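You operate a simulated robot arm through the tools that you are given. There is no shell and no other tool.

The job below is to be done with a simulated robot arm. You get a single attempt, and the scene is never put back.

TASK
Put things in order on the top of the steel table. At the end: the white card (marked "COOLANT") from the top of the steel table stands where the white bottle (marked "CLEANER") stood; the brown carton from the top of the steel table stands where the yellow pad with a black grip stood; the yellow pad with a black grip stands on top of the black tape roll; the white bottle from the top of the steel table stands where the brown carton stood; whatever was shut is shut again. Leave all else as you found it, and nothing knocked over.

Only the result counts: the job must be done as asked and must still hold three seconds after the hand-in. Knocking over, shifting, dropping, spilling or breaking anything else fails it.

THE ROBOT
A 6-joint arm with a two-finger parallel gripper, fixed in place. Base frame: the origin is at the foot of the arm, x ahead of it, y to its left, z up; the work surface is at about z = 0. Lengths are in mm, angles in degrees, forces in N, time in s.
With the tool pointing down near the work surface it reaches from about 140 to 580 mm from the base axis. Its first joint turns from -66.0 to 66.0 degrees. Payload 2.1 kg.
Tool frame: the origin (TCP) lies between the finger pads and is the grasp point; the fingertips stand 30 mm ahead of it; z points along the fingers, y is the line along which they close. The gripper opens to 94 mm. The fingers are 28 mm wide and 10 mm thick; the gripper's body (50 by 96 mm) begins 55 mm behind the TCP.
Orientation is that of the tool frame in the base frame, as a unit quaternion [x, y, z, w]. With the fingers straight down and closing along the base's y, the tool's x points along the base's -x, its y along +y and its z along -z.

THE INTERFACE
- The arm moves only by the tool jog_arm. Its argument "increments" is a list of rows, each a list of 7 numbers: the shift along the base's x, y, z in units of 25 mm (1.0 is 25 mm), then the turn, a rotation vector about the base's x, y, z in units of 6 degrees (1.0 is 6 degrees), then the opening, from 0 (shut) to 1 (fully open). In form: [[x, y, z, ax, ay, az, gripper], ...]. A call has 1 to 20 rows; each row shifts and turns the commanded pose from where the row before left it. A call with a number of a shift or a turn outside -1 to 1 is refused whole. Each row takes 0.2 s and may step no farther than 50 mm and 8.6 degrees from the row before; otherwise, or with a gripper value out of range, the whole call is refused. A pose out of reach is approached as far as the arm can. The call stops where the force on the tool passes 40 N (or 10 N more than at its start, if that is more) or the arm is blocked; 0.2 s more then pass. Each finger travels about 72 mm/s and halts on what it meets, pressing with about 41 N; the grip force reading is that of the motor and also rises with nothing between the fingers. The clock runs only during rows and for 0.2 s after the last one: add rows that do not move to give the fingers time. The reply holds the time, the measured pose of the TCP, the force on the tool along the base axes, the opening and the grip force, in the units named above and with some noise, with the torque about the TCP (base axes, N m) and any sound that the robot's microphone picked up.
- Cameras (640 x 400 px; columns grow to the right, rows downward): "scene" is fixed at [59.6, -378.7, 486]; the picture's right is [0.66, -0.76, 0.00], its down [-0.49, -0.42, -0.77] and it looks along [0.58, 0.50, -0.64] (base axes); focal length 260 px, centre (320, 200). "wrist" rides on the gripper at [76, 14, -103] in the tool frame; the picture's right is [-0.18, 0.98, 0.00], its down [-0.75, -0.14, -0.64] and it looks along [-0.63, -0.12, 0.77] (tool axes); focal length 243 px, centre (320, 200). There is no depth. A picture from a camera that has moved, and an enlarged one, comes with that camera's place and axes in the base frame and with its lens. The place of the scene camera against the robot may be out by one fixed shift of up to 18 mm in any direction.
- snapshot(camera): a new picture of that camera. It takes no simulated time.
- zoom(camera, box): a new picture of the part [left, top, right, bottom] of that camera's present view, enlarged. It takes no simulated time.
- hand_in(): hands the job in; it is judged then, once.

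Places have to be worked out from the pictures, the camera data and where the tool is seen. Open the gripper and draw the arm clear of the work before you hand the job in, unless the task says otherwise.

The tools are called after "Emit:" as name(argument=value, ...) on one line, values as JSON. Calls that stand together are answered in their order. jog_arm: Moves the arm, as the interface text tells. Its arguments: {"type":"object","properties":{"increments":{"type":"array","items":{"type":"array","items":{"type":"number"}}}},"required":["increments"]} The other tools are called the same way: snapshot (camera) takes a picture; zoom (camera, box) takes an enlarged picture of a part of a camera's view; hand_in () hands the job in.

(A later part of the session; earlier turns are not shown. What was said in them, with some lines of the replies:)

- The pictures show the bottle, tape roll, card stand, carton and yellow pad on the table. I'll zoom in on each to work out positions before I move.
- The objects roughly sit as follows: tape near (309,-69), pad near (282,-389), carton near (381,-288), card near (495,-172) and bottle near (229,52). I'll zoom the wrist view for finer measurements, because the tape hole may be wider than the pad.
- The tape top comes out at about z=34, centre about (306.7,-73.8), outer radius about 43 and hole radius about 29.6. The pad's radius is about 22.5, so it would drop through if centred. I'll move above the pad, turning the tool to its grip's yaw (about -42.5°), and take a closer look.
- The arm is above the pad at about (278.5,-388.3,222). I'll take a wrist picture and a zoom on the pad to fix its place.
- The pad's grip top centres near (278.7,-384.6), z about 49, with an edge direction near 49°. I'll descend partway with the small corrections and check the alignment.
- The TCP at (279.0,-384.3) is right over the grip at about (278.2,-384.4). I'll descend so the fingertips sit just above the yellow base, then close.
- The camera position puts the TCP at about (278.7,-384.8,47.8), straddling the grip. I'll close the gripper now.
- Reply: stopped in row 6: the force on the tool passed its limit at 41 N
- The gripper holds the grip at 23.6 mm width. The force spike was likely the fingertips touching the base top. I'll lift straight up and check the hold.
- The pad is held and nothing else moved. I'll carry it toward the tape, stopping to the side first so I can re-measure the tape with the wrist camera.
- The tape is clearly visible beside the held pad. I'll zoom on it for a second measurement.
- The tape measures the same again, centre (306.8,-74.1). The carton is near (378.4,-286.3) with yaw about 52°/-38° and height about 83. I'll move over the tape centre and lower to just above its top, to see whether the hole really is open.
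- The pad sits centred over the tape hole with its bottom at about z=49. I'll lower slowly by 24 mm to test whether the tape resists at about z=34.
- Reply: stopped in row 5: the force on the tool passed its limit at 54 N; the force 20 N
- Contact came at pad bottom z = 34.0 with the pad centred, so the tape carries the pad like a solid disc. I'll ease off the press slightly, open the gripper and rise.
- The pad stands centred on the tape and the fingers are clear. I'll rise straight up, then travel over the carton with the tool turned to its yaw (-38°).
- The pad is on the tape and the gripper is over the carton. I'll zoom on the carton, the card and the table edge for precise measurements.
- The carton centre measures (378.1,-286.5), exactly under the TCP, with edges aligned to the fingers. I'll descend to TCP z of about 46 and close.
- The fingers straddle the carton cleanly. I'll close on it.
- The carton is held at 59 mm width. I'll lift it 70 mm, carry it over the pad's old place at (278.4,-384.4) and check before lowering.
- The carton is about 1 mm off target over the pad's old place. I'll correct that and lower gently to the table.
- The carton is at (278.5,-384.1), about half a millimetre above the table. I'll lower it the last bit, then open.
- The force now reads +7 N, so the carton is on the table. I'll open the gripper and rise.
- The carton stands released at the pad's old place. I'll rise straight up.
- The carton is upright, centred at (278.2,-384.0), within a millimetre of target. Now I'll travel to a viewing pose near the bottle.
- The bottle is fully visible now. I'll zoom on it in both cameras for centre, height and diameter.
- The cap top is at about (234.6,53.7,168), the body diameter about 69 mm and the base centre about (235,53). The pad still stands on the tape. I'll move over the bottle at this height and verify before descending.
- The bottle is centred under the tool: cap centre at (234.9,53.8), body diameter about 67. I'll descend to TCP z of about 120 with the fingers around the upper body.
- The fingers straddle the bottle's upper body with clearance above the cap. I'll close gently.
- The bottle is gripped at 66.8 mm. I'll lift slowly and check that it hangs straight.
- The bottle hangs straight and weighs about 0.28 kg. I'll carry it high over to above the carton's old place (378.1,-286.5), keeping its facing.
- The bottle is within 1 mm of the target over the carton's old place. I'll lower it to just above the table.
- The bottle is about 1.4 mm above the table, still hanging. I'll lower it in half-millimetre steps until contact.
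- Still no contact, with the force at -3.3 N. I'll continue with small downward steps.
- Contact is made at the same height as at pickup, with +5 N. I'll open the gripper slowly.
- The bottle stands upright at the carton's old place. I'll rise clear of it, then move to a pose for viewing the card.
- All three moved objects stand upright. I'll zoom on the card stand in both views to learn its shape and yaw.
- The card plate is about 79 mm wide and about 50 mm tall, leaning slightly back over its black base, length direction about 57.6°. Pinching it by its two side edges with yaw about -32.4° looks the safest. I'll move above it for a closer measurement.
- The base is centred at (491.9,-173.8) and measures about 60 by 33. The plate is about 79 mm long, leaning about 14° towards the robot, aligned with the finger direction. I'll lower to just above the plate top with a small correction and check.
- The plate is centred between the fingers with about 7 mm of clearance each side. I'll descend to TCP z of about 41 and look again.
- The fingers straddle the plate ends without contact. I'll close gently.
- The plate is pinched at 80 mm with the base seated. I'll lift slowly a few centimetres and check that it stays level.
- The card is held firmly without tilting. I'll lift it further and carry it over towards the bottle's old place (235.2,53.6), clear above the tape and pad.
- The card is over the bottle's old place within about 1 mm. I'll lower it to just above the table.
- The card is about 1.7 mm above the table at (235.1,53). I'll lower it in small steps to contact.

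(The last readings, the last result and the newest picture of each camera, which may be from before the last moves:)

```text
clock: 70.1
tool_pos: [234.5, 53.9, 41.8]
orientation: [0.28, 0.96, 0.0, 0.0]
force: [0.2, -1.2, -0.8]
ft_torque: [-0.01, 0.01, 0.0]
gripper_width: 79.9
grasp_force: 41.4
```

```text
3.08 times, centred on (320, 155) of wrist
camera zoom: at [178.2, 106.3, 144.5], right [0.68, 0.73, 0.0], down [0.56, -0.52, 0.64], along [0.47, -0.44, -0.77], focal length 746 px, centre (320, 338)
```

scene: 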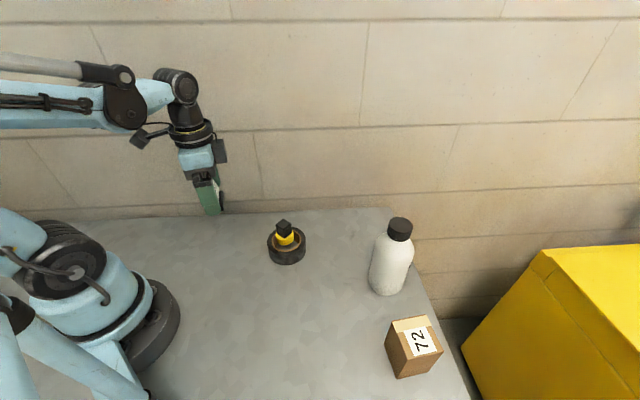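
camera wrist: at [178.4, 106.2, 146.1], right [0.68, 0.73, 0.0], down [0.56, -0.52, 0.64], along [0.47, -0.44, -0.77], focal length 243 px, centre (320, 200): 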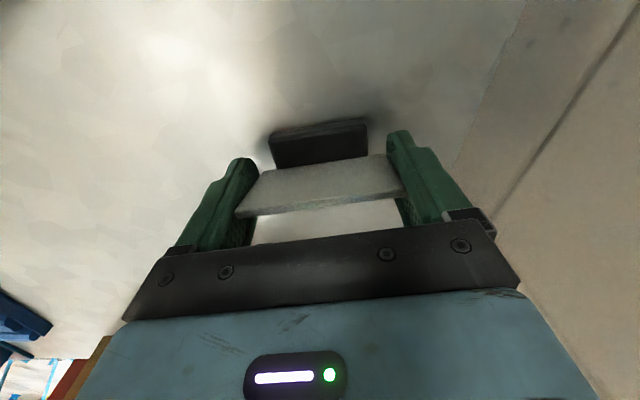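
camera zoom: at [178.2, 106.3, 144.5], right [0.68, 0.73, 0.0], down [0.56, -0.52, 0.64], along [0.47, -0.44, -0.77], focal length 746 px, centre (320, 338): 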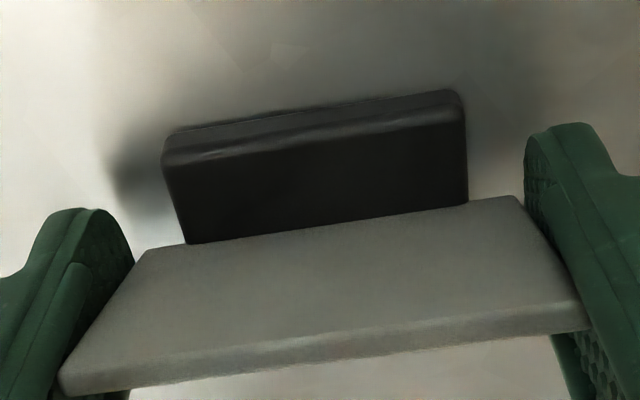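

The card is almost at the contact height (144.5 against 144.4). One more tiny step will confirm contact.

Emit:
jog_arm(increments=[[0, 0, -0.012, 0, 0, 0, 0.5], [0, 0, 0, 0, 0, 0, 0.5]])

```text
clock: 70.7
tool_pos: [236.2, 55.1, 41.5]
orientation: [0.28, 0.96, 0.0, 0.0]
force: [-0.5, 0.1, 4.9]
ft_torque: [0.14, -0.09, 0.03]
gripper_width: 79.9
grasp_force: 40.9
```

Contact is confirmed at +4.9 N. I'll open the fingers slowly.

Emit:
jog_arm(increments=[[0, 0, 0, 0, 0, 0, 0.86], [0, 0, 0, 0, 0, 0, 0.9], [0, 0, 0, 0, 0, 0, 0.95], [0, 0, 0, 0, 0, 0, 1], [0, 0, 0, 0, 0, 0, 1]])

Emit:
snapshot(camera="wrist")

Emit:
zoom(camera="scene", box=[150, 130, 310, 270])

```text
clock: 71.9
tool_pos: [235.9, 53.7, 42.5]
orientation: [0.28, 0.96, 0.001, 0.0]
force: [-0.2, 0.4, 1.1]
ft_torque: [0.01, 0.01, -0.01]
gripper_width: 93.9
grasp_force: 0.2
```

```text
taken
camera wrist: at [178.3, 106.3, 144.4], right [0.68, 0.73, 0.0], down [0.56, -0.52, 0.64], along [0.47, -0.44, -0.77], focal length 243 px, centre (320, 200)
```

wrist: 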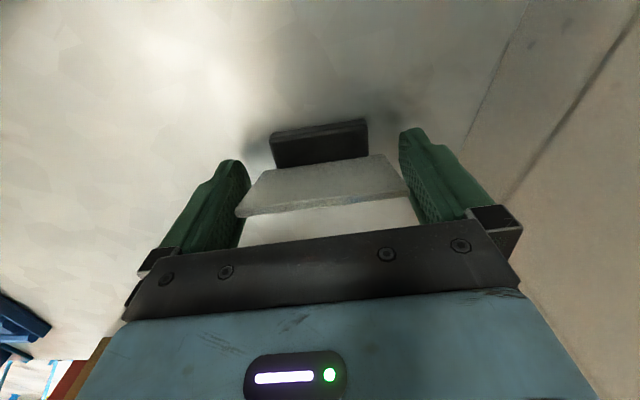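

```text
2.86 times, centred on (230, 200) of scene
camera zoom: at [59.6, -378.7, 486.0], right [0.66, -0.76, 0.0], down [-0.49, -0.42, -0.77], along [0.58, 0.5, -0.64], focal length 744 px, centre (577, 200)
```

zoom: 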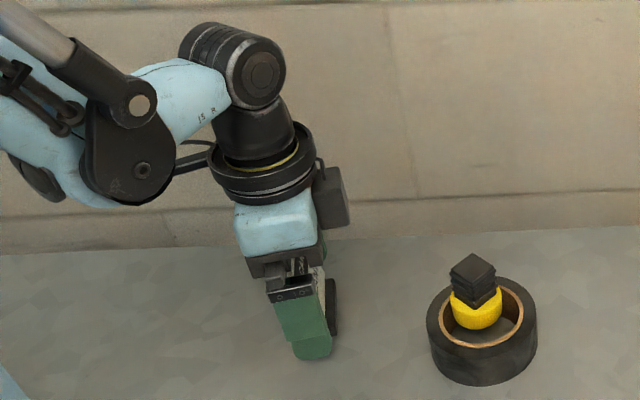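

The card is released and standing. I'll rise straight up, slowly at first.

Emit:
jog_arm(increments=[[0, 0, 0.2, 0, 0, 0, 1], [0, 0, 0.5, 0, 0, 0, 1], [0, 0, 0.7, 0, 0, 0, 1], [0, 0, 0.9, 0, 0, 0, 1], [0, 0, 0.95, 0, 0, 0, 1], [0, 0, 0.95, 0, 0, 0, 1], [0, 0, 0.95, 0, 0, 0, 1], [0, 0, 0.95, 0, 0, 0, 1], [0, 0, 0.95, 0, 0, 0, 1], [0, 0, 0.95, 0, 0, 0, 1], [0, 0, 0, 0, 0, 0, 1], [0, 0, 0, 0, 0, 0, 1]])

Emit:
snapshot(camera="wrist")

Emit:
snapshot(camera="scene")

```text
clock: 74.5
tool_pos: [235.8, 52.6, 241.7]
orientation: [0.28, 0.96, 0.0, 0.0]
force: [-0.8, -0.2, -0.4]
ft_torque: [0.01, 0.02, -0.02]
gripper_width: 93.8
grasp_force: 0.0
```

```text
taken
camera wrist: at [178.0, 106.0, 344.5], right [0.68, 0.73, 0.0], down [0.56, -0.52, 0.64], along [0.47, -0.44, -0.77], focal length 243 px, centre (320, 200)
```

wrist: 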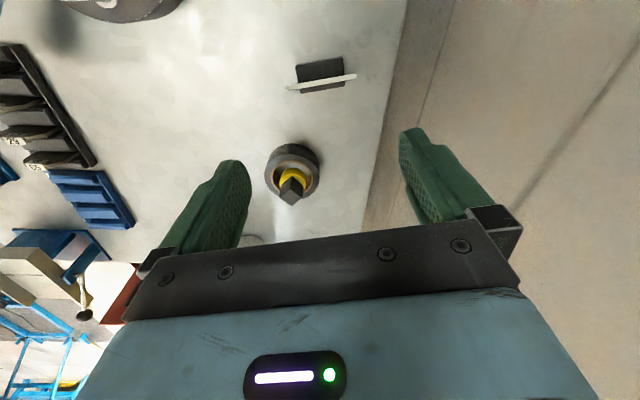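

```text
taken
```

scene: 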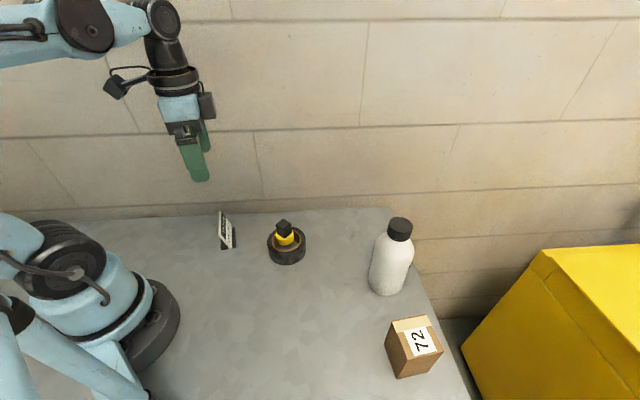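

Everything stands. I'll verify the final positions with zooms on the card, the tape with pad, the bottle and the carton.

Emit:
zoom(camera="wrist", box=[260, 30, 380, 110])

Emit:
zoom(camera="wrist", box=[240, 130, 340, 220])

Emit:
zoom(camera="scene", box=[200, 190, 330, 280])

Emit:
zoom(camera="scene", box=[340, 200, 480, 390])

```text
5.00 times, centred on (320, 70) of wrist
camera zoom: at [178.0, 106.0, 344.5], right [0.68, 0.73, 0.0], down [0.56, -0.52, 0.64], along [0.47, -0.44, -0.77], focal length 1213 px, centre (320, 850)
```

zoom: 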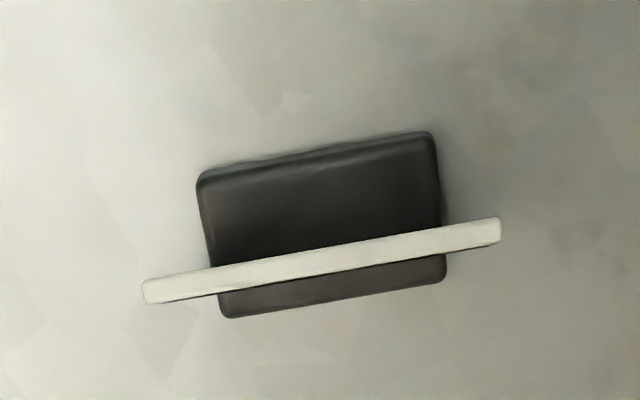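

```text
4.44 times, centred on (290, 175) of wrist
camera zoom: at [178.0, 106.0, 344.5], right [0.68, 0.73, 0.0], down [0.56, -0.52, 0.64], along [0.47, -0.44, -0.77], focal length 1078 px, centre (453, 311)
```

zoom: 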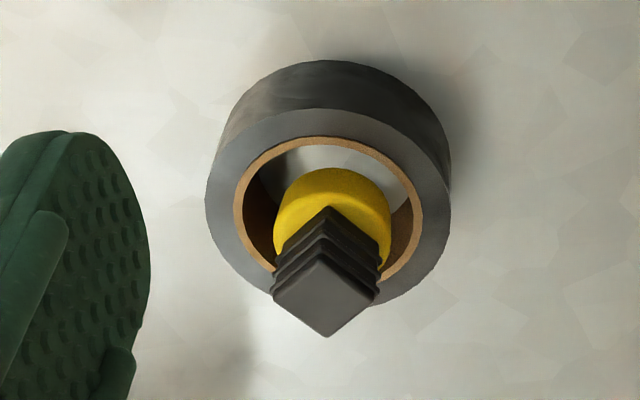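

```text
4.44 times, centred on (265, 235) of scene
camera zoom: at [59.6, -378.7, 486.0], right [0.66, -0.76, 0.0], down [-0.49, -0.42, -0.77], along [0.58, 0.5, -0.64], focal length 1158 px, centre (564, 44)
```

zoom: 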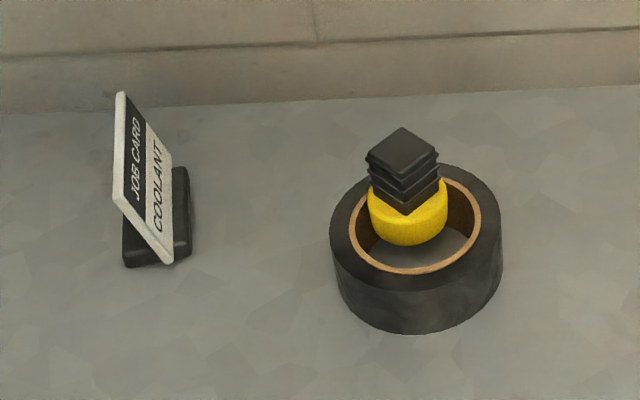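

```text
2.11 times, centred on (410, 295) of scene
camera zoom: at [59.6, -378.7, 486.0], right [0.66, -0.76, 0.0], down [-0.49, -0.42, -0.77], along [0.58, 0.5, -0.64], focal length 548 px, centre (130, 0)
```

zoom: 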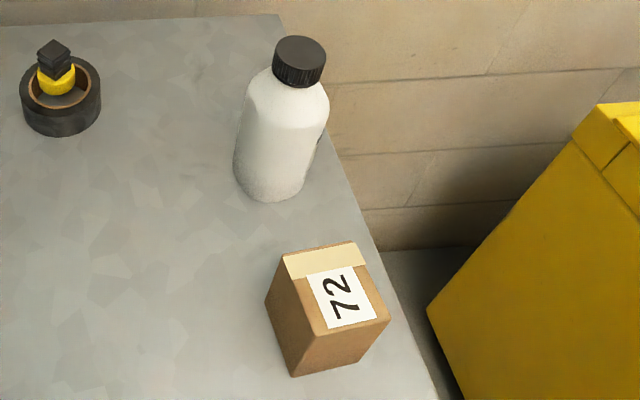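

The card base centre is about (236.5,53.6), on target. The tape is unmoved with the pad standing on it, and the bottle and carton are upright in place. I'll draw the arm up and away to a clear pose like the start.

Emit:
jog_arm(increments=[[0, 0, 0.8, 0, 0, 0, 1], [0, 0, 0.8, 0, 0, 0, 1], [0.233, -0.873, 0, 0, 0, 0.9, 1], [0.233, -0.873, 0, 0, 0, 0.9, 1], [0.233, -0.873, 0, 0, 0, 0.9, 1], [0.233, -0.873, 0, 0, 0, 0.9, 1], [0.233, -0.873, 0, 0, 0, 0.9, 1], [0.233, -0.873, 0, 0, 0, 0.9, 1], [0, 0, 0, 0, 0, 0, 1], [0, 0, 0, 0, 0, 0, 1]])

Emit:
snapshot(camera="scene")

Emit:
snapshot(camera="wrist")

```text
clock: 76.7
tool_pos: [270.8, -77.9, 282.0]
orientation: [0.001, 1.0, 0.0, 0.0]
force: [-0.1, -0.1, -0.5]
ft_torque: [0.01, 0.0, 0.01]
gripper_width: 93.8
grasp_force: 0.0
```

```text
taken
```

scene: 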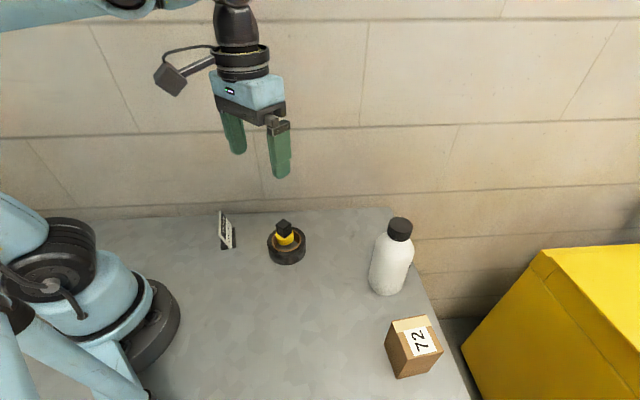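

```text
taken
camera wrist: at [193.3, -63.6, 383.9], right [0.19, 0.98, 0.0], down [0.75, -0.14, 0.64], along [0.63, -0.12, -0.77], focal length 243 px, centre (320, 200)
```

wrist: 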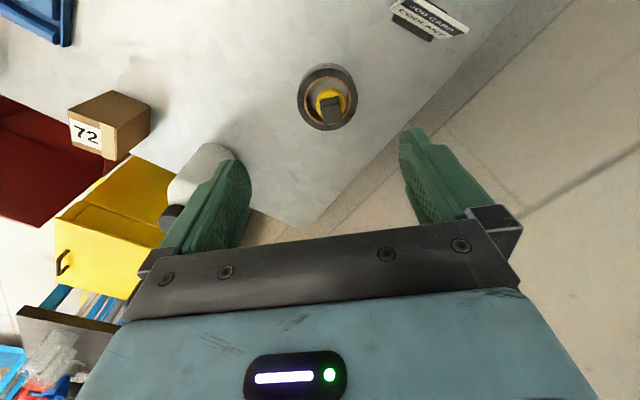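

The pictures show all four items in place and upright, the tape unmoved, the gripper open and the arm clear. I'm handing the job in.

Emit:
hand_in()

```text
The job is handed in.
```

The job is handed in. In the last pictures all four items were in place and upright, with the gripper open and the arm drawn clear.

| Item | Where it stands now | Measured result |
|---|---|---|
| White card ("COOLANT") | Where the white bottle stood | about 1 mm off target |
| White bottle ("CLEANER") | Where the brown carton stood | within about 1 mm of target |
| Brown carton | Where the yellow pad stood | within about 1 mm of target |
| Yellow pad | On top of the black tape roll | centred, standing steadily |

- **Pad on the tape roll:** the roll looks hollow, and its hole is wider than the pad. When I lowered the pad over the centre, the roll resisted at its top surface, so I set the pad there. It stayed put through the rest of the job.
- **Everything else:** the tape roll measured in the same spot at the end as at the start, and I saw no sign that anything else moved. I opened nothing, so there was nothing to shut again.
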